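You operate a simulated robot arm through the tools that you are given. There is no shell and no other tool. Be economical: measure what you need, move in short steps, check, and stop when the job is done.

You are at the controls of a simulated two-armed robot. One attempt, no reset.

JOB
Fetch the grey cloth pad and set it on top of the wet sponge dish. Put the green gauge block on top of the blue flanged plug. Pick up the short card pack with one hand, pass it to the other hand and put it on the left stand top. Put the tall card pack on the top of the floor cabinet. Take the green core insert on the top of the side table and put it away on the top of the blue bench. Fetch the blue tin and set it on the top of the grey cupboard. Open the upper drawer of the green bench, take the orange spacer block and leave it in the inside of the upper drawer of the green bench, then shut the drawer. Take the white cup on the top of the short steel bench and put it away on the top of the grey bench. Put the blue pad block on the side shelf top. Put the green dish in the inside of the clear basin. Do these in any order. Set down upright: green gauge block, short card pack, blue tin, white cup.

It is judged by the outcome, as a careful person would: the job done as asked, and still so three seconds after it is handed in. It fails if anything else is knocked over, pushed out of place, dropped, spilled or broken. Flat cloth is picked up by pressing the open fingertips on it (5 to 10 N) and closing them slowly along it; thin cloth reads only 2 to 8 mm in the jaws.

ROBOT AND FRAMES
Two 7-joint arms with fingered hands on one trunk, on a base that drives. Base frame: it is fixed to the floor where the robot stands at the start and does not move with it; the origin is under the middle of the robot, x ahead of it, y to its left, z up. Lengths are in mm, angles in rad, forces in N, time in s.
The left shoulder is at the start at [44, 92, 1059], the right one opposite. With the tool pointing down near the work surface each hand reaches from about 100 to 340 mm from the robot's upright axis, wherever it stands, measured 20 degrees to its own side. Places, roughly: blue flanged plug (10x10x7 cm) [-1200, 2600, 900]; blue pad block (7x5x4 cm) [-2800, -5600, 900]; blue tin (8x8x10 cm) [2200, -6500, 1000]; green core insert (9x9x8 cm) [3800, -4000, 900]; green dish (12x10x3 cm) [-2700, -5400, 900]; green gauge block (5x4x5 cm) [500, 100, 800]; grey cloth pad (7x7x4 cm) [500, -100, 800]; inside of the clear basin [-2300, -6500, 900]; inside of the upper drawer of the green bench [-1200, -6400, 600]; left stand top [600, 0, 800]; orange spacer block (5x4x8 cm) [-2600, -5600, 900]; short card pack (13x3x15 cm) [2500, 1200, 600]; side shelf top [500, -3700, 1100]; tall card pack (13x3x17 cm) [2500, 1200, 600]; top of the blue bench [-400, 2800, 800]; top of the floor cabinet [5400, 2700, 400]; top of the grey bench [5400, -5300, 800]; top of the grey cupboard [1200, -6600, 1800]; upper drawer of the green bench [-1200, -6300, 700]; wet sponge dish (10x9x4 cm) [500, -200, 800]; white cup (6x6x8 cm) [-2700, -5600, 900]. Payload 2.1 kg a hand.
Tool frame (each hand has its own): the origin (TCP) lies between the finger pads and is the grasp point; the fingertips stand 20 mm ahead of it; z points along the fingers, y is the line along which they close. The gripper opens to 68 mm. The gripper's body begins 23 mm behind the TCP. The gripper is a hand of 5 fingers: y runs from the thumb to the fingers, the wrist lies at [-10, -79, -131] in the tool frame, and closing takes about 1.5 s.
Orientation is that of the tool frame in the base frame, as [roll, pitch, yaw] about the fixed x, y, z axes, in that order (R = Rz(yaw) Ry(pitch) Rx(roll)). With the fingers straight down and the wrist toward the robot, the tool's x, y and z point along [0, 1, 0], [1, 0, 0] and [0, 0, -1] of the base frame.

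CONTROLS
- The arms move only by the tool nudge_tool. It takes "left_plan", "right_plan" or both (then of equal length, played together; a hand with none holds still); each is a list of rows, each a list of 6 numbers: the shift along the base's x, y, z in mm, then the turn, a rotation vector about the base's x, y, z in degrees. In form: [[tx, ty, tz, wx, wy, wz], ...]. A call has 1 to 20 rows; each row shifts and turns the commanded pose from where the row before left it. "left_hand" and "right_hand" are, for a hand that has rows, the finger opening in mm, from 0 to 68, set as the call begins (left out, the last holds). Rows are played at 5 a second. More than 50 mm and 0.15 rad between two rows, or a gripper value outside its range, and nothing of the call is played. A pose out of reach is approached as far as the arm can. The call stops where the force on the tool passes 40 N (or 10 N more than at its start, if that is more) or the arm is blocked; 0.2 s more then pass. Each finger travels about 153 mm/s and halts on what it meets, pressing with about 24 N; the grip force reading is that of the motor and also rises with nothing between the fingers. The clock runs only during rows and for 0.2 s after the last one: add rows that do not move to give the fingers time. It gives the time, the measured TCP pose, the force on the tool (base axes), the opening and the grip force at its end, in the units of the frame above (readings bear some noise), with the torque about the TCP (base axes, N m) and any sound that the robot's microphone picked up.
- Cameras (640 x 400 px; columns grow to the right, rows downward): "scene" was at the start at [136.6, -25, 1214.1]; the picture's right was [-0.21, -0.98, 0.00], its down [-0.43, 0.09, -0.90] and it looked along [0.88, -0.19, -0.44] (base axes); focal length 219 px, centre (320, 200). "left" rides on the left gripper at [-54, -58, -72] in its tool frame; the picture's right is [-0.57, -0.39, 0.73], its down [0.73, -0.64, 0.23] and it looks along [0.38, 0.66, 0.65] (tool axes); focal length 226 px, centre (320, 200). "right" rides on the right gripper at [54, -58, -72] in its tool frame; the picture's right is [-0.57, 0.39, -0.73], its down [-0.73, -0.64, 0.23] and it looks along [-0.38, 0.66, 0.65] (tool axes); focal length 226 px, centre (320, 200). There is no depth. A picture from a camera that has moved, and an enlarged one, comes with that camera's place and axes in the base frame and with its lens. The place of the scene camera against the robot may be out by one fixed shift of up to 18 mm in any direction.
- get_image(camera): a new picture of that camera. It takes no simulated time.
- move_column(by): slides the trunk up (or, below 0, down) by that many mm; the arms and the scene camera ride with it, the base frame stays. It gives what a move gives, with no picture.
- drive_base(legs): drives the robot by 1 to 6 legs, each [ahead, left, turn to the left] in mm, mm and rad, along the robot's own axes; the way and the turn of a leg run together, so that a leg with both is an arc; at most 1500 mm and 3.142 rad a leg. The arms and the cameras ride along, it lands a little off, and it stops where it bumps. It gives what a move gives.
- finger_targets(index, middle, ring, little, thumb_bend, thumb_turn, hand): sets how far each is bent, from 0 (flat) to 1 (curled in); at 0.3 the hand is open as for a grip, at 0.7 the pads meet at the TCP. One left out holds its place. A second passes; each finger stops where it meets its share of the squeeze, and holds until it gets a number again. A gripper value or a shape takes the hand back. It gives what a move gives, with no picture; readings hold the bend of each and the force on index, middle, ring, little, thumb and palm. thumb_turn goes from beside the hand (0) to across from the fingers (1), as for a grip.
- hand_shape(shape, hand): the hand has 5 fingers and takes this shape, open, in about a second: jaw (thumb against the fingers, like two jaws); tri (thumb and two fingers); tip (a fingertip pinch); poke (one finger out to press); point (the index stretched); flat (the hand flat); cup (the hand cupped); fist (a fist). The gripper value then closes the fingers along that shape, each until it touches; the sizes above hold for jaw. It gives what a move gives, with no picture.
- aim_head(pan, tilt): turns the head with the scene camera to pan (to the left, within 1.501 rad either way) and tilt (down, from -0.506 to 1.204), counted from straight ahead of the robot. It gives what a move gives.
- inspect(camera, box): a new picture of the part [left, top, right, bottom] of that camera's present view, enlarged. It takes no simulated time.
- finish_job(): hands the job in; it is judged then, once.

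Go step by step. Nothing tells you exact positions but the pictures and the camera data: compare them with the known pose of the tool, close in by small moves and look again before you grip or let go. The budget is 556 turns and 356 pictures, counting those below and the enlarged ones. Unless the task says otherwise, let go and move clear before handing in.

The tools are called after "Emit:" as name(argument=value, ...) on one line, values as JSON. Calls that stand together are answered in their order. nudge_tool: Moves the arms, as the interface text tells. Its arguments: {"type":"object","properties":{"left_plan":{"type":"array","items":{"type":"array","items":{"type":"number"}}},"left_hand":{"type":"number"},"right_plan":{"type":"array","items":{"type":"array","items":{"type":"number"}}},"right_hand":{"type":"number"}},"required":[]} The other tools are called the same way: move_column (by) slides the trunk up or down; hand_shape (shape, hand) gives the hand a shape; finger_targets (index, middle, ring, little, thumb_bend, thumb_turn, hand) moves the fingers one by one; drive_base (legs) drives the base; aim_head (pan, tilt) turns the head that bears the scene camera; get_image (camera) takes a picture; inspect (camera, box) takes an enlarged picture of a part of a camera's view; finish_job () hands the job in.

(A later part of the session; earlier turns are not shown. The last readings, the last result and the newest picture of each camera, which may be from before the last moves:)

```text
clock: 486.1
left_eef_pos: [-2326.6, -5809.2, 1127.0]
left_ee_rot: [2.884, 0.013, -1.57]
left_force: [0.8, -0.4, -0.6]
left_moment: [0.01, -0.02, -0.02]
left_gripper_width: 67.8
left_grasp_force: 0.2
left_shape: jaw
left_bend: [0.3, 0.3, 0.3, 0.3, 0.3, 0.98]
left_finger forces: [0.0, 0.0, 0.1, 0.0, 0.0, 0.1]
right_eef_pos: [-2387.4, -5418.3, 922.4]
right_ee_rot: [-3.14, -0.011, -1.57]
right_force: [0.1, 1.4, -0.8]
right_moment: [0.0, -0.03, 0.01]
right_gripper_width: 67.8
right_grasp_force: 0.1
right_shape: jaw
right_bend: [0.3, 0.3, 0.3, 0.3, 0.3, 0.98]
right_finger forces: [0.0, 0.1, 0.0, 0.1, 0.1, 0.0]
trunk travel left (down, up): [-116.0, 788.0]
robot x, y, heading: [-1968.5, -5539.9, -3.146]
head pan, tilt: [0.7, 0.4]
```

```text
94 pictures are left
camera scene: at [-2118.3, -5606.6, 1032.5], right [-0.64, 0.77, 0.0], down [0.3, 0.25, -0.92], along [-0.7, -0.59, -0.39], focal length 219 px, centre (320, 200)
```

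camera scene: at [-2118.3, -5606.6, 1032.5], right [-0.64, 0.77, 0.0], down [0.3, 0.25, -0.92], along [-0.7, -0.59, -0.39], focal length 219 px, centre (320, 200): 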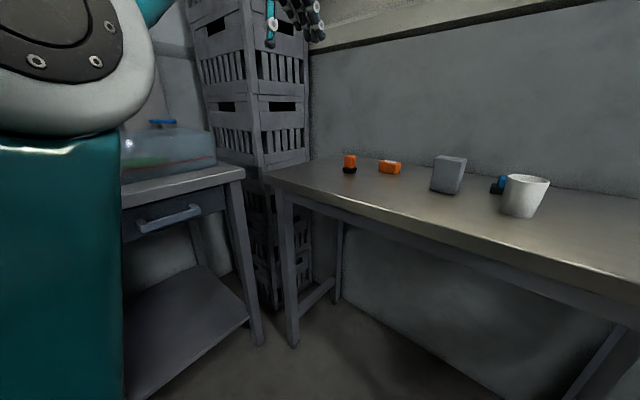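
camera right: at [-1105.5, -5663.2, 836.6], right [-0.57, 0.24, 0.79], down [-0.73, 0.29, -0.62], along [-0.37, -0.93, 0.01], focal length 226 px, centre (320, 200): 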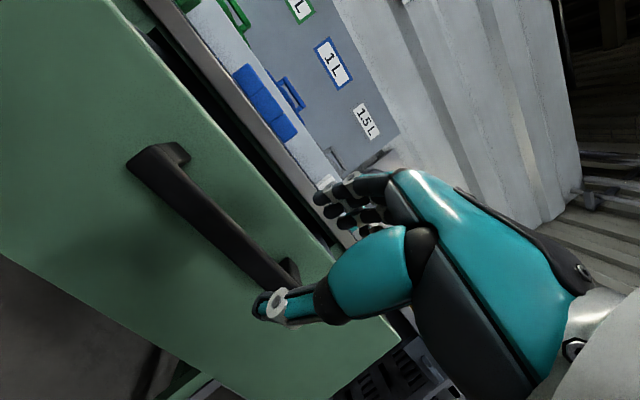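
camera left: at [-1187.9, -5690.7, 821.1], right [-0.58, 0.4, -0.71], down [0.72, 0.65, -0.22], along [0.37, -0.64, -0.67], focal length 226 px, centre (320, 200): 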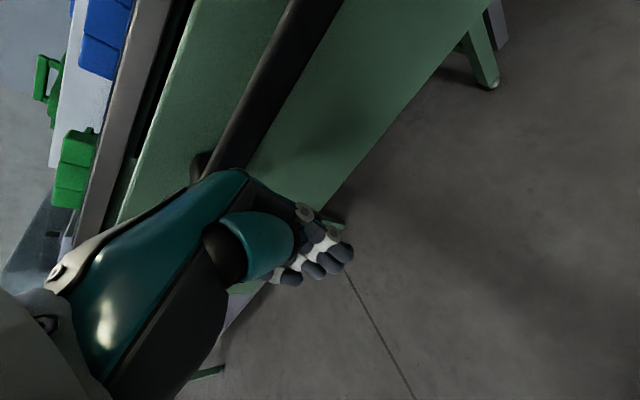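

The elbow has swung up high. I roll the left hand to point rightward, which should draw the elbow down to the side, then bring it back.

Emit:
nudge_tool(left_plan=[[0, 0, -10, 8, 0, 0], [0, 0, -10, 8, 0, 0], [0, 0, -10, 8, 0, 0], [0, 0, -10, 8, 0, 0], [0, 0, -10, 8, 0, 0], [0, 0, -10, 8, 0, 0], [0, 0, -10, 8, 0, 0], [0, 0, -10, 8, 0, 0], [0, 0, -10, 8, 0, 0], [0, 0, -10, 8, 0, 0], [0, 0, 0, 0, 0, 0]])

Emit:
nudge_tool(left_plan=[[20, 10, -30, 0, 0, 0], [20, 10, -30, 0, 0, 0], [20, 10, -30, 0, 0, 0], [20, 10, -30, 0, 0, 0], [0, 0, 0, 0, 0, 0]])

```text
clock: 488.5
left_eef_pos: [-2373.8, -5860.9, 1095.0]
left_ee_rot: [2.888, 1.413, -1.565]
left_force: [-0.4, 0.1, 0.0]
left_moment: [-0.02, 0.02, 0.0]
left_gripper_width: 67.7
left_grasp_force: 0.1
left_shape: jaw
left_bend: [0.3, 0.3, 0.3, 0.3, 0.3, 0.98]
left_finger forces: [0.1, 0.0, 0.0, 0.0, 0.0, 0.0]
left hand out of reach, approached as far as the arm can: row 1, 2, 3, 4, 5, 6, 7, 8, 9, 10
right_eef_pos: [-2386.9, -5418.1, 923.3]
right_ee_rot: [-3.14, -0.011, -1.569]
right_force: [0.3, 0.5, -0.2]
right_moment: [0.01, 0.01, -0.02]
right_gripper_width: 67.9
right_grasp_force: 0.1
right_shape: jaw
right_bend: [0.3, 0.3, 0.3, 0.3, 0.3, 0.98]
right_finger forces: [0.1, 0.0, 0.0, 0.0, 0.1, 0.0]
trunk travel left (down, up): [-116.0, 788.0]
robot x, y, heading: [-1968.4, -5544.5, -3.142]
head pan, tilt: [0.7, 0.4]
```

```text
clock: 489.7
left_eef_pos: [-2356.3, -5913.6, 1032.0]
left_ee_rot: [2.902, 1.41, -1.553]
left_force: [0.0, -0.6, 0.2]
left_moment: [-0.01, -0.02, -0.02]
left_gripper_width: 67.8
left_grasp_force: 0.0
left_shape: jaw
left_bend: [0.3, 0.3, 0.3, 0.3, 0.3, 0.98]
left_finger forces: [0.1, 0.1, 0.0, 0.1, 0.1, 0.0]
left hand out of reach, approached as far as the arm can: row 1, 2, 3, 4
right_eef_pos: [-2387.3, -5417.0, 922.9]
right_ee_rot: [-3.141, -0.009, -1.57]
right_force: [0.2, -0.1, 0.3]
right_moment: [0.0, -0.02, -0.01]
right_gripper_width: 68.0
right_grasp_force: 0.0
right_shape: jaw
right_bend: [0.3, 0.3, 0.3, 0.3, 0.3, 0.98]
right_finger forces: [0.0, 0.0, 0.1, 0.0, 0.1, 0.0]
trunk travel left (down, up): [-116.0, 788.0]
robot x, y, heading: [-1969.0, -5542.8, -3.14]
head pan, tilt: [0.7, 0.4]
```

Emit:
nudge_tool(left_plan=[[10, 40, -5, 0, 0, 0], [10, 40, -5, 0, 0, 0], [10, 40, -5, 0, 0, 0], [10, 40, -5, 0, 0, 0], [0, 40, -5, 0, 0, 0], [0, 0, 0, 0, 0, 0]])

```text
clock: 491.1
left_eef_pos: [-2409.4, -5833.5, 1084.3]
left_ee_rot: [2.884, 1.41, -1.571]
left_force: [-0.1, 0.1, 0.0]
left_moment: [0.03, -0.04, 0.03]
left_gripper_width: 67.7
left_grasp_force: 0.1
left_shape: jaw
left_bend: [0.3, 0.3, 0.3, 0.3, 0.3, 0.98]
left_finger forces: [0.0, 0.1, 0.0, 0.0, 0.0, 0.1]
left hand out of reach, approached as far as the arm can: row 1, 2, 3, 4, 5
right_eef_pos: [-2387.3, -5417.6, 921.6]
right_ee_rot: [-3.141, -0.009, -1.572]
right_force: [1.2, -0.5, 0.0]
right_moment: [0.03, 0.02, 0.0]
right_gripper_width: 67.8
right_grasp_force: 0.0
right_shape: jaw
right_bend: [0.3, 0.3, 0.3, 0.3, 0.3, 0.98]
right_finger forces: [0.0, 0.0, 0.0, 0.0, 0.1, 0.0]
trunk travel left (down, up): [-116.0, 788.0]
robot x, y, heading: [-1969.3, -5541.3, -3.139]
head pan, tilt: [0.7, 0.4]
```

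Emit:
nudge_tool(left_plan=[[-30, 25, -5, -8, 0, 0], [-30, 25, -5, -8, 0, 0], [-10, 30, -5, -8, 0, 0], [0, 30, -5, -8, 0, 0], [0, 30, -5, -8, 0, 0], [0, 30, -5, -8, 0, 0], [0, 30, -5, -8, 0, 0], [0, 30, -5, -8, 0, 0], [0, 20, 0, -8, 0, 0], [0, 0, 0, -8, 0, 0]])

```text
clock: 493.3
left_eef_pos: [-2466.1, -5577.3, 1029.1]
left_ee_rot: [2.882, 0.011, -1.57]
left_force: [-0.8, -0.3, -0.4]
left_moment: [0.01, 0.03, 0.01]
left_gripper_width: 67.6
left_grasp_force: 0.0
left_shape: jaw
left_bend: [0.3, 0.3, 0.3, 0.3, 0.3, 0.98]
left_finger forces: [0.0, 0.1, 0.0, 0.1, 0.0, 0.0]
left hand out of reach, approached as far as the arm can: row 1, 2
right_eef_pos: [-2386.8, -5415.7, 922.7]
right_ee_rot: [-3.139, -0.011, -1.57]
right_force: [0.2, 0.1, 0.0]
right_moment: [0.01, 0.0, 0.03]
right_gripper_width: 67.9
right_grasp_force: 0.0
right_shape: jaw
right_bend: [0.3, 0.3, 0.3, 0.3, 0.3, 0.98]
right_finger forces: [0.0, 0.0, 0.1, 0.0, 0.0, 0.0]
trunk travel left (down, up): [-116.0, 788.0]
robot x, y, heading: [-1970.7, -5538.6, -3.138]
head pan, tilt: [0.7, 0.4]
```

That released it. I now pull the hand inward.

Emit:
nudge_tool(left_plan=[[30, -5, 0, 0, 0, 0], [30, -5, 0, 0, 0, 0], [30, -10, 0, 0, 0, 0], [30, -10, 0, 0, 0, 0], [20, -20, 0, 0, 0, 0], [0, 0, 0, 0, 0, 0]])

```text
clock: 494.7
left_eef_pos: [-2325.5, -5627.9, 1028.2]
left_ee_rot: [2.885, 0.013, -1.571]
left_force: [0.0, 0.1, 0.1]
left_moment: [-0.03, -0.01, 0.04]
left_gripper_width: 67.6
left_grasp_force: 0.0
left_shape: jaw
left_bend: [0.3, 0.3, 0.3, 0.3, 0.3, 0.98]
left_finger forces: [0.1, 0.0, 0.0, 0.0, 0.0, 0.0]
right_eef_pos: [-2387.5, -5417.4, 923.0]
right_ee_rot: [-3.138, -0.01, -1.572]
right_force: [0.2, 0.0, 0.5]
right_moment: [-0.02, -0.02, 0.01]
right_gripper_width: 67.7
right_grasp_force: 0.1
right_shape: jaw
right_bend: [0.3, 0.3, 0.3, 0.3, 0.3, 0.98]
right_finger forces: [0.1, 0.0, 0.0, 0.0, 0.1, 0.0]
trunk travel left (down, up): [-116.0, 788.0]
robot x, y, heading: [-1970.8, -5546.3, -3.145]
head pan, tilt: [0.7, 0.4]
```

The left arm is free again. I raise the trunk to normal, straighten the hand, and move in front of the cup for the right hand.

Emit:
move_column(by=184)

Emit:
nudge_tool(left_plan=[[15, -15, 0, 0, -7, 0], [15, -15, 0, 0, -7, 0], [0, 0, 0, 0, 0, 0]], right_plan=[[30, 10, 0, 0, 0, 0], [30, 10, 0, 0, 0, 0], [0, 0, 0, 0, 0, 0]])

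Emit:
drive_base(legs=[[320, 100, 0]])

Emit:
aim_head(pan=0, tilt=0.7)

Emit:
get_image(camera="right")

Emit:
get_image(camera="scene")

```text
clock: 496.8
left_eef_pos: [-2326.1, -5628.0, 1212.7]
left_ee_rot: [2.883, 0.015, -1.573]
left_force: [-0.8, 1.0, -0.3]
left_moment: [-0.02, -0.01, 0.01]
left_gripper_width: 67.6
left_grasp_force: 0.1
left_shape: jaw
left_bend: [0.3, 0.3, 0.3, 0.3, 0.3, 0.98]
left_finger forces: [0.0, 0.0, 0.0, 0.0, 0.0, 0.1]
right_eef_pos: [-2387.3, -5417.2, 1106.3]
right_ee_rot: [-3.14, -0.011, -1.569]
right_force: [-0.6, 0.2, 0.2]
right_moment: [0.01, -0.01, 0.01]
right_gripper_width: 67.8
right_grasp_force: 0.1
right_shape: jaw
right_bend: [0.3, 0.3, 0.3, 0.3, 0.3, 0.98]
right_finger forces: [0.0, 0.1, 0.1, 0.1, 0.0, 0.0]
trunk travel left (down, up): [-300.0, 604.0]
robot x, y, heading: [-1967.2, -5539.1, -3.142]
head pan, tilt: [0.7, 0.4]
```

```text
clock: 497.6
left_eef_pos: [-2297.1, -5658.3, 1212.3]
left_ee_rot: [3.128, 0.014, -1.567]
left_force: [0.5, 0.8, 0.2]
left_moment: [0.01, 0.0, -0.01]
left_gripper_width: 67.7
left_grasp_force: 0.1
left_shape: jaw
left_bend: [0.3, 0.3, 0.3, 0.3, 0.3, 0.98]
left_finger forces: [0.0, 0.1, 0.1, 0.0, 0.1, 0.0]
right_eef_pos: [-2325.7, -5397.2, 1105.5]
right_ee_rot: [-3.139, -0.011, -1.571]
right_force: [-0.4, 0.1, 0.0]
right_moment: [-0.01, 0.01, 0.01]
right_gripper_width: 67.9
right_grasp_force: 0.1
right_shape: jaw
right_bend: [0.3, 0.3, 0.3, 0.3, 0.3, 0.98]
right_finger forces: [0.0, 0.0, 0.0, 0.2, 0.1, 0.0]
trunk travel left (down, up): [-300.0, 604.0]
robot x, y, heading: [-1970.2, -5537.5, -3.141]
head pan, tilt: [0.7, 0.4]
```

```text
clock: 499.8
left_eef_pos: [-2617.6, -5758.2, 1212.4]
left_ee_rot: [3.127, 0.015, -1.566]
left_force: [0.1, 0.7, 0.8]
left_moment: [0.0, -0.03, -0.05]
left_gripper_width: 67.9
left_grasp_force: 0.1
left_shape: jaw
left_bend: [0.3, 0.3, 0.3, 0.3, 0.3, 0.98]
left_finger forces: [0.0, 0.0, 0.1, 0.1, 0.1, 0.0]
right_eef_pos: [-2648.7, -5496.8, 1106.5]
right_ee_rot: [-3.139, -0.01, -1.569]
right_force: [-0.2, -0.3, -0.5]
right_moment: [0.01, 0.0, 0.01]
right_gripper_width: 67.8
right_grasp_force: 0.2
right_shape: jaw
right_bend: [0.3, 0.3, 0.3, 0.3, 0.3, 0.98]
right_finger forces: [0.0, 0.1, 0.0, 0.1, 0.0, 0.0]
trunk travel left (down, up): [-300.0, 604.0]
robot x, y, heading: [-2289.8, -5640.1, 3.138]
head pan, tilt: [0.7, 0.4]
```

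```text
clock: 500.8
left_eef_pos: [-2618.4, -5759.2, 1212.2]
left_ee_rot: [3.126, 0.014, -1.569]
left_force: [-1.0, 0.9, -0.1]
left_moment: [0.02, 0.03, 0.0]
left_gripper_width: 68.1
left_grasp_force: 0.0
left_shape: jaw
left_bend: [0.3, 0.3, 0.3, 0.3, 0.3, 0.98]
left_finger forces: [0.1, 0.0, 0.0, 0.1, 0.0, 0.0]
right_eef_pos: [-2648.1, -5497.7, 1105.8]
right_ee_rot: [-3.14, -0.01, -1.57]
right_force: [-0.5, 0.6, -1.0]
right_moment: [-0.01, 0.0, 0.01]
right_gripper_width: 68.0
right_grasp_force: 0.1
right_shape: jaw
right_bend: [0.3, 0.3, 0.3, 0.3, 0.3, 0.98]
right_finger forces: [0.0, 0.0, 0.0, 0.0, 0.0, 0.0]
trunk travel left (down, up): [-300.0, 604.0]
robot x, y, heading: [-2293.6, -5640.2, 3.145]
head pan, tilt: [0.0, 0.7]
```

```text
93 pictures are left
camera right: at [-2588.3, -5550.9, 1178.6], right [-0.39, 0.57, 0.72], down [0.64, 0.73, -0.24], along [-0.66, 0.37, -0.65], focal length 226 px, centre (320, 200)
```

right: 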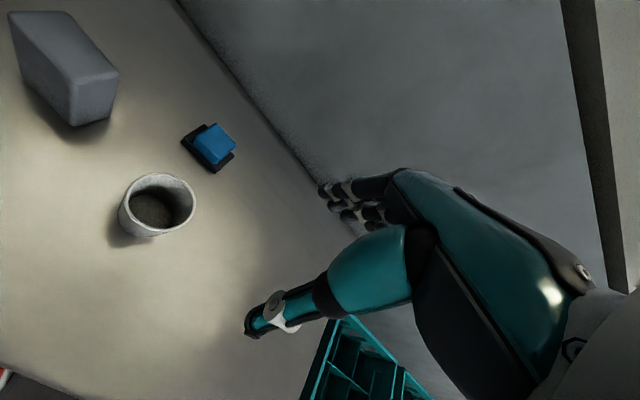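

```text
92 pictures are left
camera scene: at [-2415.1, -5647.4, 1192.6], right [0.0, 1.0, 0.0], down [0.64, 0.0, -0.77], along [-0.77, 0.0, -0.64], focal length 219 px, centre (320, 200)
```

scene: 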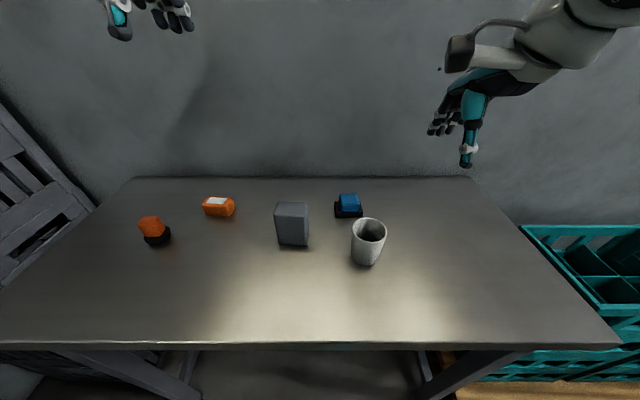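

The cup is at about [-2673,-5554]. I spread the right hand, move it above the cup and lower part-way.

Emit:
finger_targets(hand="right", index=0.2, middle=0.2, ring=0.2, little=0.2, thumb_bend=0.2, thumb_turn=1)

Emit:
nudge_tool(right_plan=[[-12, -28, -20, 0, 0, 0], [-13, -28, -40, 0, 0, 0], [0, 0, -45, 0, 0, 0], [0, 0, -40, 0, 0, 0], [0, 0, 0, 0, 0, 0]])

Emit:
get_image(camera="right")

```text
clock: 501.8
left_eef_pos: [-2618.1, -5757.9, 1212.2]
left_ee_rot: [3.127, 0.014, -1.569]
left_force: [-0.6, 0.1, -0.9]
left_moment: [-0.01, -0.01, 0.0]
left_gripper_width: 67.8
left_grasp_force: 0.0
left_shape: jaw
left_bend: [0.3, 0.3, 0.3, 0.3, 0.3, 0.98]
left_finger forces: [0.0, 0.0, 0.1, 0.0, 0.1, 0.0]
right_eef_pos: [-2648.0, -5496.0, 1106.0]
right_ee_rot: [-3.141, -0.011, -1.569]
right_force: [0.7, -0.8, 0.2]
right_moment: [-0.01, 0.03, 0.01]
right_gripper_width: 76.9
right_grasp_force: 0.0
right_shape: fingers
right_bend: [0.2, 0.2, 0.2, 0.2, 0.2, 0.97]
right_finger forces: [0.2, 0.0, 0.0, 0.1, 0.1, 0.0]
trunk travel left (down, up): [-300.0, 604.0]
robot x, y, heading: [-2289.9, -5643.9, 3.142]
head pan, tilt: [0.0, 0.7]
```

```text
refused: row 2 steps farther than a row can; nothing moved
```

```text
91 pictures are left
camera right: at [-2588.3, -5550.9, 1178.6], right [-0.39, 0.57, 0.72], down [0.64, 0.73, -0.24], along [-0.66, 0.37, -0.65], focal length 226 px, centre (320, 200)
```

right: 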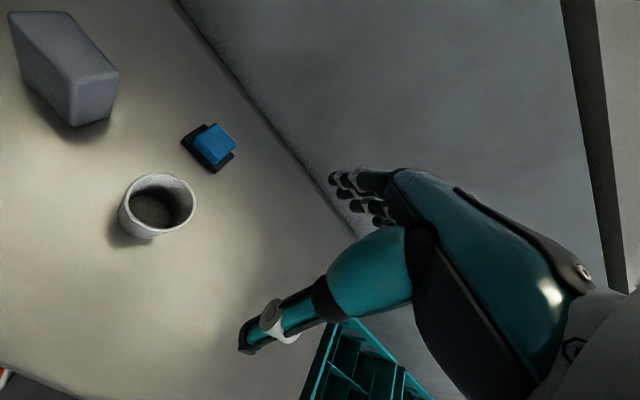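

Emit:
nudge_tool(right_plan=[[-12, -28, -20, 0, 0, 0], [-13, -28, -30, 0, 0, 0], [0, 0, -45, 0, 0, 0], [0, 0, -45, 0, 0, 0], [0, 0, 0, 0, 0, 0]])

Emit:
get_image(camera="right")

```text
clock: 503.0
left_eef_pos: [-2617.2, -5758.6, 1212.6]
left_ee_rot: [3.126, 0.013, -1.568]
left_force: [0.9, -0.1, -0.6]
left_moment: [0.01, 0.01, 0.01]
left_gripper_width: 67.7
left_grasp_force: 0.1
left_shape: jaw
left_bend: [0.3, 0.3, 0.3, 0.3, 0.3, 0.98]
left_finger forces: [0.1, 0.1, 0.1, 0.0, 0.0, 0.0]
right_eef_pos: [-2672.5, -5553.9, 965.7]
right_ee_rot: [-3.14, -0.009, -1.57]
right_force: [0.8, -0.2, -0.8]
right_moment: [0.01, -0.02, 0.0]
right_gripper_width: 77.1
right_grasp_force: 0.0
right_shape: fingers
right_bend: [0.2, 0.2, 0.2, 0.2, 0.2, 0.97]
right_finger forces: [0.0, 0.0, 0.0, 0.0, 0.0, 0.0]
trunk travel left (down, up): [-300.0, 604.0]
robot x, y, heading: [-2291.6, -5639.9, -3.143]
head pan, tilt: [0.0, 0.7]
```

```text
90 pictures are left
camera right: at [-2613.5, -5606.7, 1038.6], right [-0.39, 0.57, 0.72], down [0.64, 0.73, -0.24], along [-0.66, 0.37, -0.65], focal length 226 px, centre (320, 200)
```

right: 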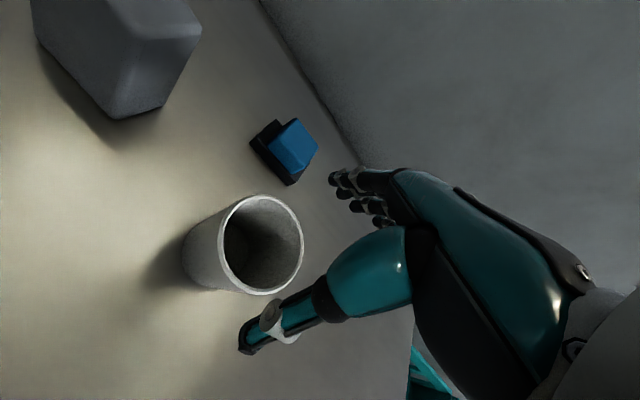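

Emit:
nudge_tool(right_plan=[[2, -4, -25, 0, 0, 0], [0, 0, -25, 0, 0, 0], [0, 0, -22, 0, 0, 0], [0, 0, 0, 0, 0, 0]])

Emit:
get_image(camera="right")

```text
clock: 504.0
left_eef_pos: [-2615.2, -5759.9, 1212.4]
left_ee_rot: [3.127, 0.014, -1.568]
left_force: [0.5, -0.4, -0.1]
left_moment: [-0.01, 0.0, 0.01]
left_gripper_width: 67.8
left_grasp_force: 0.0
left_shape: jaw
left_bend: [0.3, 0.3, 0.3, 0.3, 0.3, 0.98]
left_finger forces: [0.1, 0.1, 0.0, 0.0, 0.1, 0.0]
right_eef_pos: [-2669.0, -5558.3, 895.3]
right_ee_rot: [3.133, -0.013, -1.57]
right_force: [0.2, -2.7, 34.6]
right_moment: [-0.05, 0.2, 0.03]
right_gripper_width: 87.0
right_grasp_force: 17.1
right_shape: fingers
right_bend: [0.14, 0.2, 0.2, 0.2, 0.2, 0.96]
right_finger forces: [16.7, 1.2, 1.7, 0.0, 13.7, 0.0]
trunk travel left (down, up): [-300.0, 604.0]
robot x, y, heading: [-2289.8, -5641.4, -3.144]
head pan, tilt: [0.0, 0.7]
```

```text
89 pictures are left
camera right: at [-2609.7, -5611.9, 969.0], right [-0.38, 0.58, 0.72], down [0.64, 0.73, -0.24], along [-0.67, 0.37, -0.65], focal length 226 px, centre (320, 200)
```

right: 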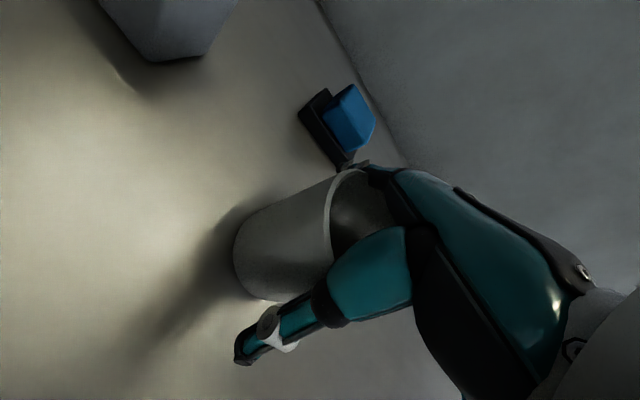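

The tips press on something at this depth. I rise 10 mm and close round the cup.

Emit:
nudge_tool(right_plan=[[0, 0, 10, 0, 0, 0], [0, 0, 0, 0, 0, 0]])

Emit:
nudge_tool(right_plan=[[0, 0, 0, 0, 0, 0], [0, 0, 0, 0, 0, 0], [0, 0, 0, 0, 0, 0], [0, 0, 0, 0, 0, 0], [0, 0, 0, 0, 0, 0], [0, 0, 0, 0, 0, 0]], right_hand=40)

Emit:
get_image(camera="right")

```text
clock: 504.6
left_eef_pos: [-2619.0, -5758.9, 1212.5]
left_ee_rot: [3.127, 0.014, -1.568]
left_force: [-0.8, -0.7, 1.0]
left_moment: [0.0, 0.03, -0.01]
left_gripper_width: 67.7
left_grasp_force: 0.1
left_shape: jaw
left_bend: [0.3, 0.3, 0.3, 0.3, 0.3, 0.98]
left_finger forces: [0.0, 0.1, 0.1, 0.0, 0.0, 0.0]
right_eef_pos: [-2669.1, -5557.1, 903.1]
right_ee_rot: [-3.136, -0.01, -1.575]
right_force: [-0.6, 0.0, -0.1]
right_moment: [0.03, 0.02, 0.04]
right_gripper_width: 79.4
right_grasp_force: 1.2
right_shape: fingers
right_bend: [0.19, 0.2, 0.2, 0.2, 0.2, 0.97]
right_finger forces: [1.0, 0.1, 0.0, 0.0, 1.1, 0.1]
trunk travel left (down, up): [-300.0, 604.0]
robot x, y, heading: [-2292.6, -5642.7, 3.142]
head pan, tilt: [0.0, 0.7]
```

```text
clock: 506.0
left_eef_pos: [-2617.7, -5758.3, 1212.1]
left_ee_rot: [3.127, 0.013, -1.567]
left_force: [0.9, -1.1, 0.2]
left_moment: [0.0, -0.01, 0.0]
left_gripper_width: 67.8
left_grasp_force: 0.0
left_shape: jaw
left_bend: [0.3, 0.3, 0.3, 0.3, 0.3, 0.98]
left_finger forces: [0.0, 0.0, 0.0, 0.0, 0.0, 0.1]
right_eef_pos: [-2670.0, -5557.0, 904.1]
right_ee_rot: [-3.14, -0.01, -1.57]
right_force: [-1.4, -0.1, 2.1]
right_moment: [-0.03, 0.11, 0.02]
right_gripper_width: 44.7
right_grasp_force: 23.8
right_shape: jaw
right_bend: [0.74, 0.37, 0.35, 0.42, 0.62, 0.97]
right_finger forces: [18.1, 9.7, 2.9, 1.6, 32.6, 0.0]
trunk travel left (down, up): [-300.0, 604.0]
robot x, y, heading: [-2291.7, -5643.5, -3.145]
head pan, tilt: [0.0, 0.7]
```

```text
88 pictures are left
camera right: at [-2611.1, -5611.0, 976.5], right [-0.39, 0.57, 0.72], down [0.64, 0.73, -0.24], along [-0.66, 0.37, -0.65], focal length 226 px, centre (320, 200)
```

right: 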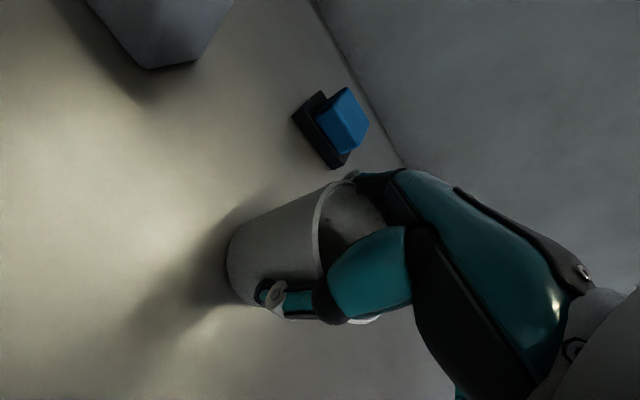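

The cup is held. I lift it and check that it stays upright.

Emit:
nudge_tool(right_plan=[[0, 0, 20, 0, 0, 0], [0, 0, 40, 0, 0, 0], [0, 0, 45, 0, 0, 0], [15, 0, 45, 0, 0, 0], [15, 0, 30, 0, 0, 0], [0, 0, 0, 0, 0, 0]])

Emit:
get_image(camera="scene")

Emit:
get_image(camera="left")

```text
clock: 507.4
left_eef_pos: [-2617.9, -5758.1, 1212.6]
left_ee_rot: [3.129, 0.015, -1.572]
left_force: [-0.3, -0.4, -0.2]
left_moment: [0.04, -0.04, -0.01]
left_gripper_width: 68.1
left_grasp_force: 0.1
left_shape: jaw
left_bend: [0.3, 0.3, 0.3, 0.3, 0.3, 0.98]
left_finger forces: [0.0, 0.0, 0.0, 0.1, 0.1, 0.0]
right_eef_pos: [-2640.1, -5558.3, 1084.8]
right_ee_rot: [-3.141, -0.01, -1.571]
right_force: [-1.0, 0.4, -0.2]
right_moment: [0.02, -0.01, 0.01]
right_gripper_width: 44.7
right_grasp_force: 24.3
right_shape: jaw
right_bend: [0.74, 0.38, 0.35, 0.44, 0.61, 0.97]
right_finger forces: [16.6, 9.7, 2.8, 1.9, 30.7, 0.0]
trunk travel left (down, up): [-300.0, 604.0]
robot x, y, heading: [-2288.9, -5639.7, 3.141]
head pan, tilt: [0.0, 0.7]
```

```text
87 pictures are left
camera scene: at [-2415.1, -5647.4, 1192.6], right [0.0, 1.0, 0.0], down [0.64, 0.0, -0.76], along [-0.76, 0.0, -0.64], focal length 219 px, centre (320, 200)
```

scene: 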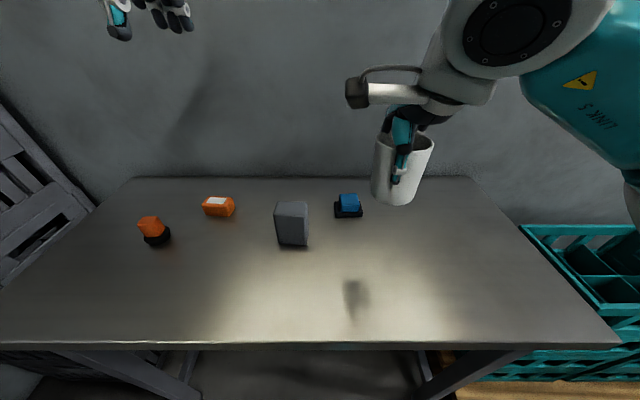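

```text
86 pictures are left
camera left: at [-2560.2, -5703.8, 1285.6], right [0.38, 0.58, -0.73], down [0.64, -0.73, -0.25], along [-0.67, -0.37, -0.64], focal length 226 px, centre (320, 200)
```

left: 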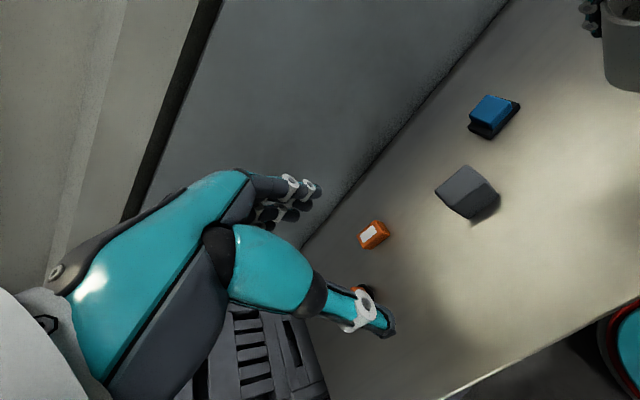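

The cup hangs upright. Next the blue pad block at about [-2786,-5580]; I shift right and closer for the left hand, and bring it above the block.

Emit:
drive_base(legs=[[0, -160, 0], [85, 0, 0]])

Emit:
finger_targets(hand="left", index=0.22, middle=0.22, ring=0.22, little=0.22, thumb_bend=0.22, thumb_turn=1)

Emit:
nudge_tool(left_plan=[[-18, 3, -35, 0, 0, 0], [-18, 3, -40, 0, 0, 0], [-18, 3, -40, 0, 0, 0], [-18, 3, -40, 0, 0, 0], [0, 0, -45, 0, 0, 0], [0, 0, 0, 0, 0, 0]])

Emit:
get_image(camera="left")

```text
clock: 509.5
left_eef_pos: [-2703.0, -5597.2, 1211.0]
left_ee_rot: [3.128, 0.013, -1.569]
left_force: [0.8, -0.8, 0.7]
left_moment: [-0.01, -0.01, -0.01]
left_gripper_width: 67.8
left_grasp_force: 0.0
left_shape: jaw
left_bend: [0.3, 0.3, 0.3, 0.3, 0.3, 0.98]
left_finger forces: [0.0, 0.0, 0.2, 0.1, 0.1, 0.0]
right_eef_pos: [-2725.4, -5397.3, 1084.2]
right_ee_rot: [-3.139, -0.01, -1.573]
right_force: [-0.1, 0.2, -0.9]
right_moment: [-0.01, 0.0, -0.01]
right_gripper_width: 44.9
right_grasp_force: 23.7
right_shape: jaw
right_bend: [0.74, 0.38, 0.35, 0.44, 0.61, 0.97]
right_finger forces: [16.6, 9.6, 2.9, 1.9, 30.7, 0.0]
trunk travel left (down, up): [-300.0, 604.0]
robot x, y, heading: [-2379.5, -5484.2, 3.143]
head pan, tilt: [0.0, 0.7]
```

```text
clock: 510.5
left_eef_pos: [-2702.6, -5599.1, 1213.0]
left_ee_rot: [3.129, 0.014, -1.569]
left_force: [0.2, 0.1, 0.5]
left_moment: [-0.04, 0.0, 0.02]
left_gripper_width: 73.8
left_grasp_force: 0.0
left_shape: fingers
left_bend: [0.22, 0.22, 0.22, 0.22, 0.22, 0.97]
left_finger forces: [0.0, 0.0, 0.1, 0.0, 0.1, 0.0]
right_eef_pos: [-2725.3, -5397.8, 1084.1]
right_ee_rot: [-3.139, -0.011, -1.572]
right_force: [-0.3, 0.6, 0.0]
right_moment: [-0.02, -0.01, 0.0]
right_gripper_width: 44.7
right_grasp_force: 23.6
right_shape: jaw
right_bend: [0.74, 0.38, 0.35, 0.44, 0.61, 0.97]
right_finger forces: [16.6, 9.6, 2.9, 1.9, 30.8, 0.0]
trunk travel left (down, up): [-300.0, 604.0]
robot x, y, heading: [-2376.0, -5478.6, 3.139]
head pan, tilt: [0.0, 0.7]
```

```text
clock: 511.9
left_eef_pos: [-2775.5, -5585.4, 1011.9]
left_ee_rot: [3.128, 0.012, -1.568]
left_force: [0.2, 0.8, -0.8]
left_moment: [-0.02, 0.01, 0.02]
left_gripper_width: 74.4
left_grasp_force: 0.0
left_shape: fingers
left_bend: [0.22, 0.22, 0.22, 0.22, 0.22, 0.97]
left_finger forces: [0.0, 0.0, 0.0, 0.0, 0.0, 0.0]
right_eef_pos: [-2724.6, -5398.4, 1083.3]
right_ee_rot: [-3.14, -0.011, -1.572]
right_force: [0.5, 0.1, -0.2]
right_moment: [-0.03, 0.01, -0.03]
right_gripper_width: 44.6
right_grasp_force: 23.7
right_shape: jaw
right_bend: [0.74, 0.38, 0.35, 0.44, 0.61, 0.97]
right_finger forces: [16.5, 9.6, 2.9, 1.9, 30.7, 0.0]
trunk travel left (down, up): [-300.0, 604.0]
robot x, y, heading: [-2373.9, -5486.2, 3.143]
head pan, tilt: [0.0, 0.7]
```

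```text
85 pictures are left
camera left: at [-2716.9, -5531.5, 1085.2], right [0.38, 0.58, -0.73], down [0.64, -0.73, -0.25], along [-0.67, -0.37, -0.64], focal length 226 px, centre (320, 200)
```

left: 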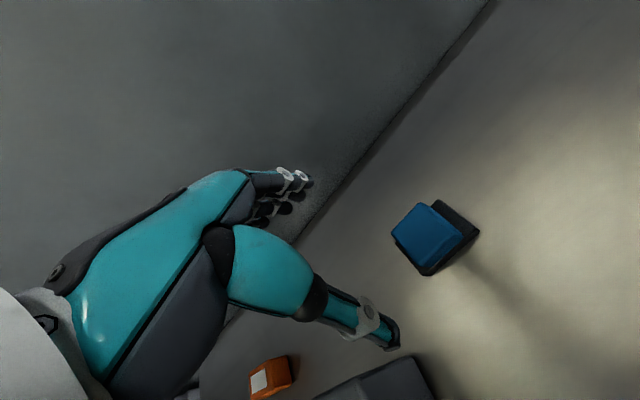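

The block's centre is about [-2799,-5575], 50 mm deep in x. I align and lower.

Emit:
nudge_tool(left_plan=[[-12, 5, -20, 0, 0, 0], [-11, 5, -30, 0, 0, 0], [0, 0, -35, 0, 0, 0], [0, 0, -20, 0, 0, 0], [0, 0, 0, 0, 0, 0]])

Emit:
get_image(camera="left")

```text
clock: 513.1
left_eef_pos: [-2797.7, -5577.1, 907.1]
left_ee_rot: [3.127, 0.015, -1.569]
left_force: [-0.7, -0.1, 0.6]
left_moment: [0.02, 0.01, 0.0]
left_gripper_width: 74.1
left_grasp_force: 0.0
left_shape: fingers
left_bend: [0.22, 0.22, 0.22, 0.22, 0.22, 0.97]
left_finger forces: [0.0, 0.0, 0.0, 0.0, 0.0, 0.1]
right_eef_pos: [-2725.4, -5398.1, 1084.5]
right_ee_rot: [-3.141, -0.012, -1.573]
right_force: [-0.6, 0.1, -0.8]
right_moment: [0.03, 0.0, -0.02]
right_gripper_width: 44.6
right_grasp_force: 24.1
right_shape: jaw
right_bend: [0.74, 0.38, 0.35, 0.44, 0.61, 0.97]
right_finger forces: [16.5, 9.7, 3.0, 2.0, 30.6, 0.1]
trunk travel left (down, up): [-300.0, 604.0]
robot x, y, heading: [-2373.7, -5484.1, 3.138]
head pan, tilt: [0.0, 0.7]
```

```text
84 pictures are left
camera left: at [-2739.4, -5522.1, 980.4], right [0.38, 0.58, -0.73], down [0.64, -0.73, -0.25], along [-0.67, -0.37, -0.64], focal length 226 px, centre (320, 200)
```

left: 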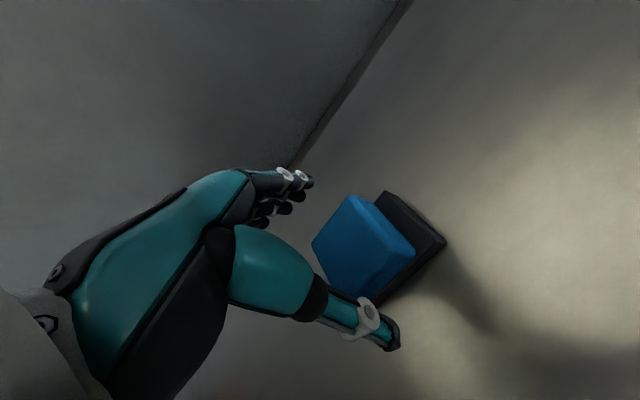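

Emit:
nudge_tool(left_plan=[[0, 3, -12, 0, 0, 0], [0, 0, -12, 0, 0, 0], [0, 0, -8, 0, 0, 0], [0, 0, 0, 0, 0, 0]])

Emit:
nudge_tool(left_plan=[[0, 0, 0, 0, 0, 0], [0, 0, 0, 0, 0, 0], [0, 0, 0, 0, 0, 0], [0, 0, 0, 0, 0, 0], [0, 0, 0, 0, 0, 0], [0, 0, 0, 0, 0, 0]], left_hand=20)

Emit:
nudge_tool(left_plan=[[0, 0, 20, 0, 0, 0], [0, 0, 40, 0, 0, 0], [0, 0, 40, 0, 0, 0], [10, 0, 40, 0, 0, 0], [10, 0, 30, 0, 0, 0], [0, 0, 0, 0, 0, 0]])

Emit:
get_image(camera="left")

```text
clock: 514.1
left_eef_pos: [-2797.7, -5573.8, 874.4]
left_ee_rot: [3.127, 0.013, -1.568]
left_force: [-0.3, 0.1, 0.4]
left_moment: [0.01, -0.02, 0.0]
left_gripper_width: 74.4
left_grasp_force: 0.2
left_shape: fingers
left_bend: [0.22, 0.22, 0.22, 0.22, 0.22, 0.97]
left_finger forces: [0.0, 0.1, 0.0, 0.0, 0.1, 0.0]
right_eef_pos: [-2724.3, -5398.4, 1084.6]
right_ee_rot: [-3.139, -0.009, -1.574]
right_force: [0.0, -0.2, -1.1]
right_moment: [0.03, -0.01, 0.01]
right_gripper_width: 44.7
right_grasp_force: 24.0
right_shape: jaw
right_bend: [0.74, 0.38, 0.35, 0.44, 0.61, 0.97]
right_finger forces: [16.4, 9.7, 2.9, 1.9, 30.5, 0.0]
trunk travel left (down, up): [-300.0, 604.0]
robot x, y, heading: [-2374.6, -5480.9, 3.136]
head pan, tilt: [0.0, 0.7]
```

```text
clock: 515.5
left_eef_pos: [-2798.3, -5574.3, 874.0]
left_ee_rot: [3.129, 0.013, -1.569]
left_force: [0.2, -0.2, 0.2]
left_moment: [0.01, 0.02, 0.02]
left_gripper_width: 35.9
left_grasp_force: 24.4
left_shape: jaw
left_bend: [0.74, 0.43, 0.41, 0.46, 0.7, 0.99]
left_finger forces: [12.1, 6.7, 2.8, 0.2, 21.6, 0.1]
right_eef_pos: [-2725.2, -5398.8, 1083.7]
right_ee_rot: [-3.139, -0.011, -1.572]
right_force: [0.4, 0.3, 0.1]
right_moment: [-0.02, 0.02, -0.01]
right_gripper_width: 44.8
right_grasp_force: 23.9
right_shape: jaw
right_bend: [0.74, 0.38, 0.35, 0.44, 0.61, 0.97]
right_finger forces: [16.5, 9.7, 2.8, 1.9, 30.6, 0.0]
trunk travel left (down, up): [-300.0, 604.0]
robot x, y, heading: [-2376.3, -5486.8, 3.141]
head pan, tilt: [0.0, 0.7]
```

```text
clock: 516.9
left_eef_pos: [-2778.6, -5573.7, 1044.5]
left_ee_rot: [3.128, 0.013, -1.571]
left_force: [-0.3, 0.7, -0.7]
left_moment: [0.03, 0.01, -0.02]
left_gripper_width: 35.8
left_grasp_force: 24.3
left_shape: jaw
left_bend: [0.74, 0.44, 0.42, 0.46, 0.7, 0.98]
left_finger forces: [12.3, 6.6, 2.8, 0.2, 21.5, 0.1]
right_eef_pos: [-2725.7, -5398.4, 1085.9]
right_ee_rot: [-3.14, -0.01, -1.572]
right_force: [0.2, 0.1, -0.3]
right_moment: [0.01, 0.01, 0.0]
right_gripper_width: 44.8
right_grasp_force: 23.5
right_shape: jaw
right_bend: [0.74, 0.38, 0.35, 0.44, 0.61, 0.97]
right_finger forces: [16.5, 9.7, 2.9, 1.9, 30.6, 0.1]
trunk travel left (down, up): [-300.0, 604.0]
robot x, y, heading: [-2371.0, -5482.3, 3.137]
head pan, tilt: [0.0, 0.7]
```

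```text
83 pictures are left
camera left: at [-2719.5, -5518.8, 1118.5], right [0.38, 0.58, -0.72], down [0.64, -0.73, -0.25], along [-0.67, -0.37, -0.64], focal length 226 px, centre (320, 200)
```

left: 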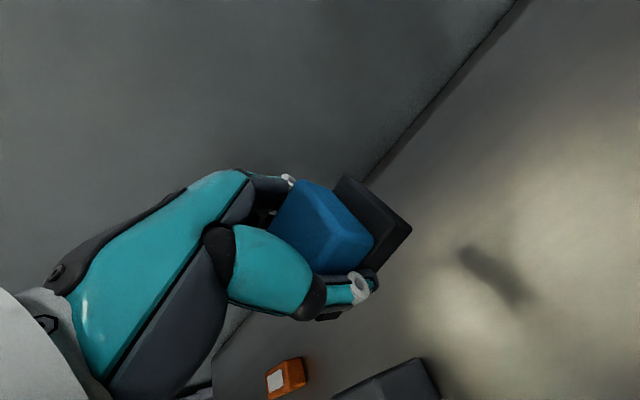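

I hold the cup (right) and the blue pad block (left). Next the side shelf near [500,-3700]: I back off, turn east and drive along the aisle, then look north.

Emit:
drive_base(legs=[[-480, 0, 0], [0, 0, 1.571], [0, 0, 1.571], [1200, 450, 0], [1200, 0, 0]])

Emit:
aim_head(pan=1.2, tilt=0.2)

Emit:
get_image(camera="scene")

```text
clock: 539.2
left_eef_pos: [903.8, -4906.1, 1045.2]
left_ee_rot: [3.126, 0.013, 1.583]
left_force: [0.1, 0.1, -0.4]
left_moment: [-0.01, 0.0, -0.02]
left_gripper_width: 35.3
left_grasp_force: 23.7
left_shape: jaw
left_bend: [0.74, 0.44, 0.42, 0.46, 0.71, 0.98]
left_finger forces: [12.1, 6.5, 2.8, 0.3, 21.5, 0.1]
right_eef_pos: [852.0, -5083.3, 1084.2]
right_ee_rot: [-3.139, -0.01, 1.579]
right_force: [-0.6, -0.7, -0.4]
right_moment: [0.03, 0.03, 0.03]
right_gripper_width: 44.2
right_grasp_force: 23.5
right_shape: jaw
right_bend: [0.74, 0.38, 0.36, 0.45, 0.62, 0.97]
right_finger forces: [15.4, 9.5, 2.9, 1.8, 28.9, 0.1]
trunk travel left (down, up): [-300.0, 604.0]
robot x, y, heading: [500.9, -5002.0, 0.012]
head pan, tilt: [0.0, 0.7]
```

```text
clock: 540.6
left_eef_pos: [903.5, -4906.3, 1045.0]
left_ee_rot: [3.128, 0.015, 1.585]
left_force: [0.8, -0.7, -0.5]
left_moment: [0.0, 0.0, -0.01]
left_gripper_width: 35.5
left_grasp_force: 23.8
left_shape: jaw
left_bend: [0.74, 0.44, 0.42, 0.46, 0.71, 0.98]
left_finger forces: [12.2, 6.5, 2.8, 0.2, 21.5, 0.0]
right_eef_pos: [853.3, -5082.0, 1084.9]
right_ee_rot: [-3.141, -0.011, 1.58]
right_force: [-0.2, 0.2, -0.8]
right_moment: [0.0, 0.02, -0.01]
right_gripper_width: 44.7
right_grasp_force: 24.3
right_shape: jaw
right_bend: [0.74, 0.38, 0.36, 0.45, 0.62, 0.97]
right_finger forces: [15.4, 9.3, 3.0, 1.8, 28.8, 0.0]
trunk travel left (down, up): [-300.0, 604.0]
robot x, y, heading: [498.0, -4999.4, 0.01]
head pan, tilt: [1.201, 0.201]
```

```text
82 pictures are left
camera scene: at [580.7, -4919.9, 1238.0], right [0.94, -0.35, 0.0], down [-0.07, -0.19, -0.98], along [0.35, 0.92, -0.2], focal length 219 px, centre (320, 200)
```

scene: 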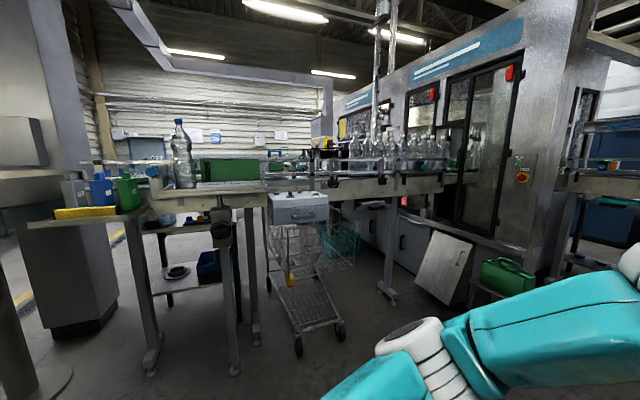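

Emit:
inspect(camera="scene", box=[20, 100, 340, 260])

```text
2.00 times, centred on (180, 180) of scene
camera zoom: at [580.7, -4919.9, 1238.0], right [0.94, -0.35, 0.0], down [-0.07, -0.19, -0.98], along [0.35, 0.92, -0.2], focal length 438 px, centre (600, 240)
```

zoom: 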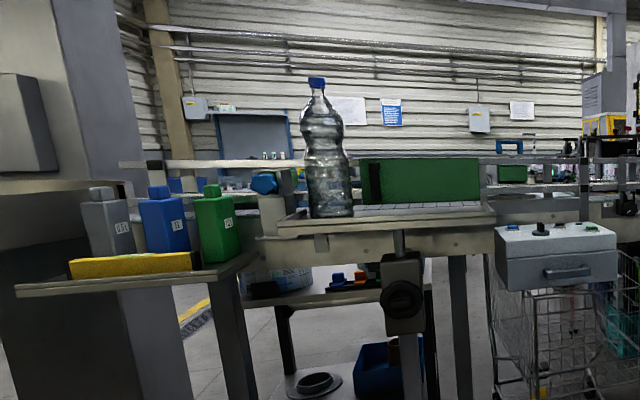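

The side shelf is the small plate on the conveyor's near side with a big bottle on it, around [470,-3750,1080]. I face it and come closer.

Emit:
drive_base(legs=[[0, 0, 1.56], [620, 60, 0]])

Emit:
aim_head(pan=0, tilt=0.2)

Emit:
get_image(camera="scene")

```text
clock: 547.9
left_eef_pos: [346.7, -3972.3, 1045.4]
left_ee_rot: [3.127, 0.014, -3.137]
left_force: [0.7, -0.2, -1.7]
left_moment: [0.01, 0.04, -0.03]
left_gripper_width: 35.2
left_grasp_force: 23.9
left_shape: jaw
left_bend: [0.74, 0.44, 0.42, 0.46, 0.71, 0.98]
left_finger forces: [12.1, 6.3, 2.8, 0.3, 21.2, 0.0]
right_eef_pos: [521.4, -4026.1, 1085.5]
right_ee_rot: [-3.139, -0.01, -3.141]
right_force: [0.1, -0.3, -0.7]
right_moment: [0.02, 0.01, -0.02]
right_gripper_width: 44.0
right_grasp_force: 24.0
right_shape: jaw
right_bend: [0.74, 0.38, 0.36, 0.45, 0.62, 0.97]
right_finger forces: [14.9, 9.2, 2.9, 1.8, 28.1, 0.0]
trunk travel left (down, up): [-300.0, 604.0]
robot x, y, heading: [439.6, -4375.7, 1.572]
head pan, tilt: [1.201, 0.201]
```

```text
clock: 549.3
left_eef_pos: [347.0, -3972.1, 1044.3]
left_ee_rot: [3.127, 0.015, -3.135]
left_force: [0.4, -0.3, -0.3]
left_moment: [-0.01, 0.01, 0.0]
left_gripper_width: 34.9
left_grasp_force: 24.3
left_shape: jaw
left_bend: [0.74, 0.44, 0.42, 0.46, 0.71, 0.98]
left_finger forces: [12.0, 6.4, 2.8, 0.2, 21.2, 0.0]
right_eef_pos: [521.6, -4025.1, 1084.9]
right_ee_rot: [-3.141, -0.009, -3.139]
right_force: [-0.2, -0.3, -0.1]
right_moment: [-0.01, -0.01, 0.02]
right_gripper_width: 43.8
right_grasp_force: 24.0
right_shape: jaw
right_bend: [0.74, 0.38, 0.36, 0.45, 0.62, 0.97]
right_finger forces: [14.9, 9.2, 2.9, 1.7, 28.1, 0.1]
trunk travel left (down, up): [-300.0, 604.0]
robot x, y, heading: [435.0, -4376.9, 1.579]
head pan, tilt: [0.0, 0.201]
```

```text
80 pictures are left
camera scene: at [442.0, -4244.4, 1238.0], right [1.0, 0.0, 0.0], down [0.0, -0.2, -0.98], along [0.0, 0.98, -0.2], focal length 219 px, centre (320, 200)
```

scene: 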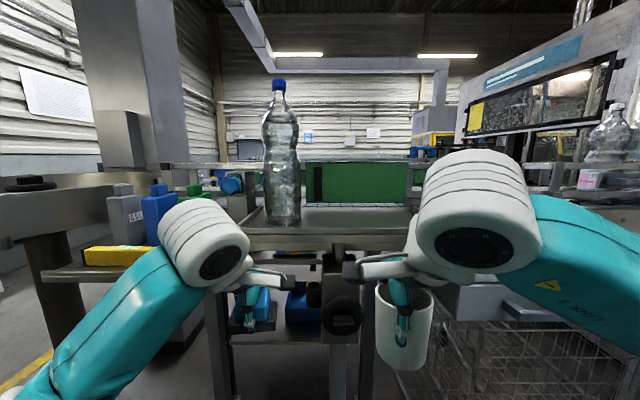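

I raise the trunk well above the shelf to see its top and clear my hands.

Emit:
move_column(by=280)

Emit:
aim_head(pan=0, tilt=0.6)

Emit:
get_image(camera="scene")

Emit:
get_image(camera="left")

```text
clock: 552.1
left_eef_pos: [345.5, -3971.4, 1324.0]
left_ee_rot: [3.127, 0.015, -3.136]
left_force: [-0.3, 0.7, -1.0]
left_moment: [0.01, -0.01, -0.01]
left_gripper_width: 35.1
left_grasp_force: 24.7
left_shape: jaw
left_bend: [0.74, 0.44, 0.42, 0.46, 0.71, 0.98]
left_finger forces: [12.0, 6.4, 2.8, 0.3, 21.2, 0.0]
right_eef_pos: [521.5, -4024.8, 1364.2]
right_ee_rot: [-3.141, -0.011, -3.141]
right_force: [0.0, 0.4, 0.4]
right_moment: [0.0, 0.02, 0.0]
right_gripper_width: 44.2
right_grasp_force: 24.0
right_shape: jaw
right_bend: [0.74, 0.38, 0.36, 0.45, 0.62, 0.97]
right_finger forces: [14.9, 9.4, 2.9, 1.7, 27.9, 0.0]
trunk travel left (down, up): [-580.0, 324.0]
robot x, y, heading: [439.0, -4375.3, 1.575]
head pan, tilt: [0.0, 0.201]
```

```text
clock: 553.0
left_eef_pos: [346.4, -3972.5, 1324.8]
left_ee_rot: [3.128, 0.014, -3.137]
left_force: [0.3, -0.5, -0.6]
left_moment: [0.03, 0.0, -0.03]
left_gripper_width: 35.0
left_grasp_force: 23.8
left_shape: jaw
left_bend: [0.74, 0.44, 0.42, 0.46, 0.71, 0.98]
left_finger forces: [12.0, 6.4, 2.8, 0.2, 21.3, 0.0]
right_eef_pos: [522.0, -4025.2, 1364.8]
right_ee_rot: [-3.142, -0.01, -3.14]
right_force: [0.1, 0.6, -0.4]
right_moment: [-0.02, 0.0, 0.02]
right_gripper_width: 44.0
right_grasp_force: 23.7
right_shape: jaw
right_bend: [0.74, 0.38, 0.36, 0.45, 0.62, 0.97]
right_finger forces: [15.0, 9.3, 2.9, 1.8, 28.0, 0.1]
trunk travel left (down, up): [-580.0, 324.0]
robot x, y, heading: [439.6, -4375.9, 1.576]
head pan, tilt: [0.0, 0.6]
```

```text
79 pictures are left
camera scene: at [442.2, -4277.1, 1482.8], right [1.0, 0.0, 0.0], down [0.0, -0.56, -0.83], along [0.0, 0.83, -0.56], focal length 219 px, centre (320, 200)
```

scene: 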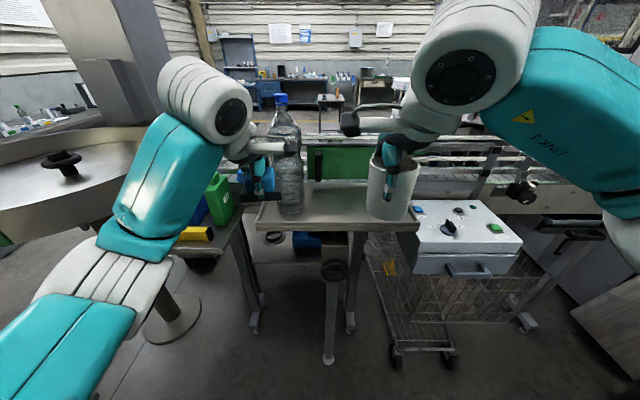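

```text
78 pictures are left
camera left: at [399.2, -4030.2, 1398.2], right [0.58, -0.37, -0.72], down [-0.73, -0.64, -0.25], along [-0.37, 0.67, -0.64], focal length 226 px, centre (320, 200)
```

left: 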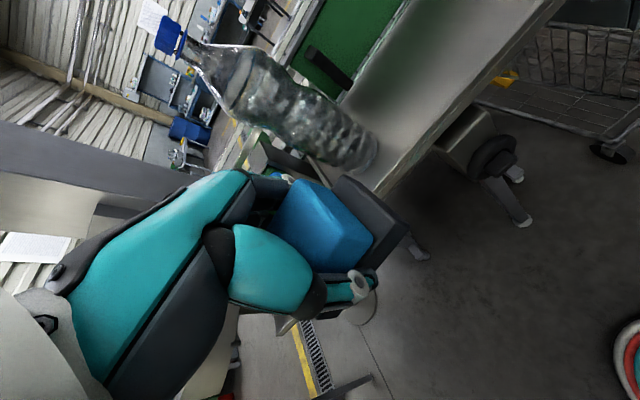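

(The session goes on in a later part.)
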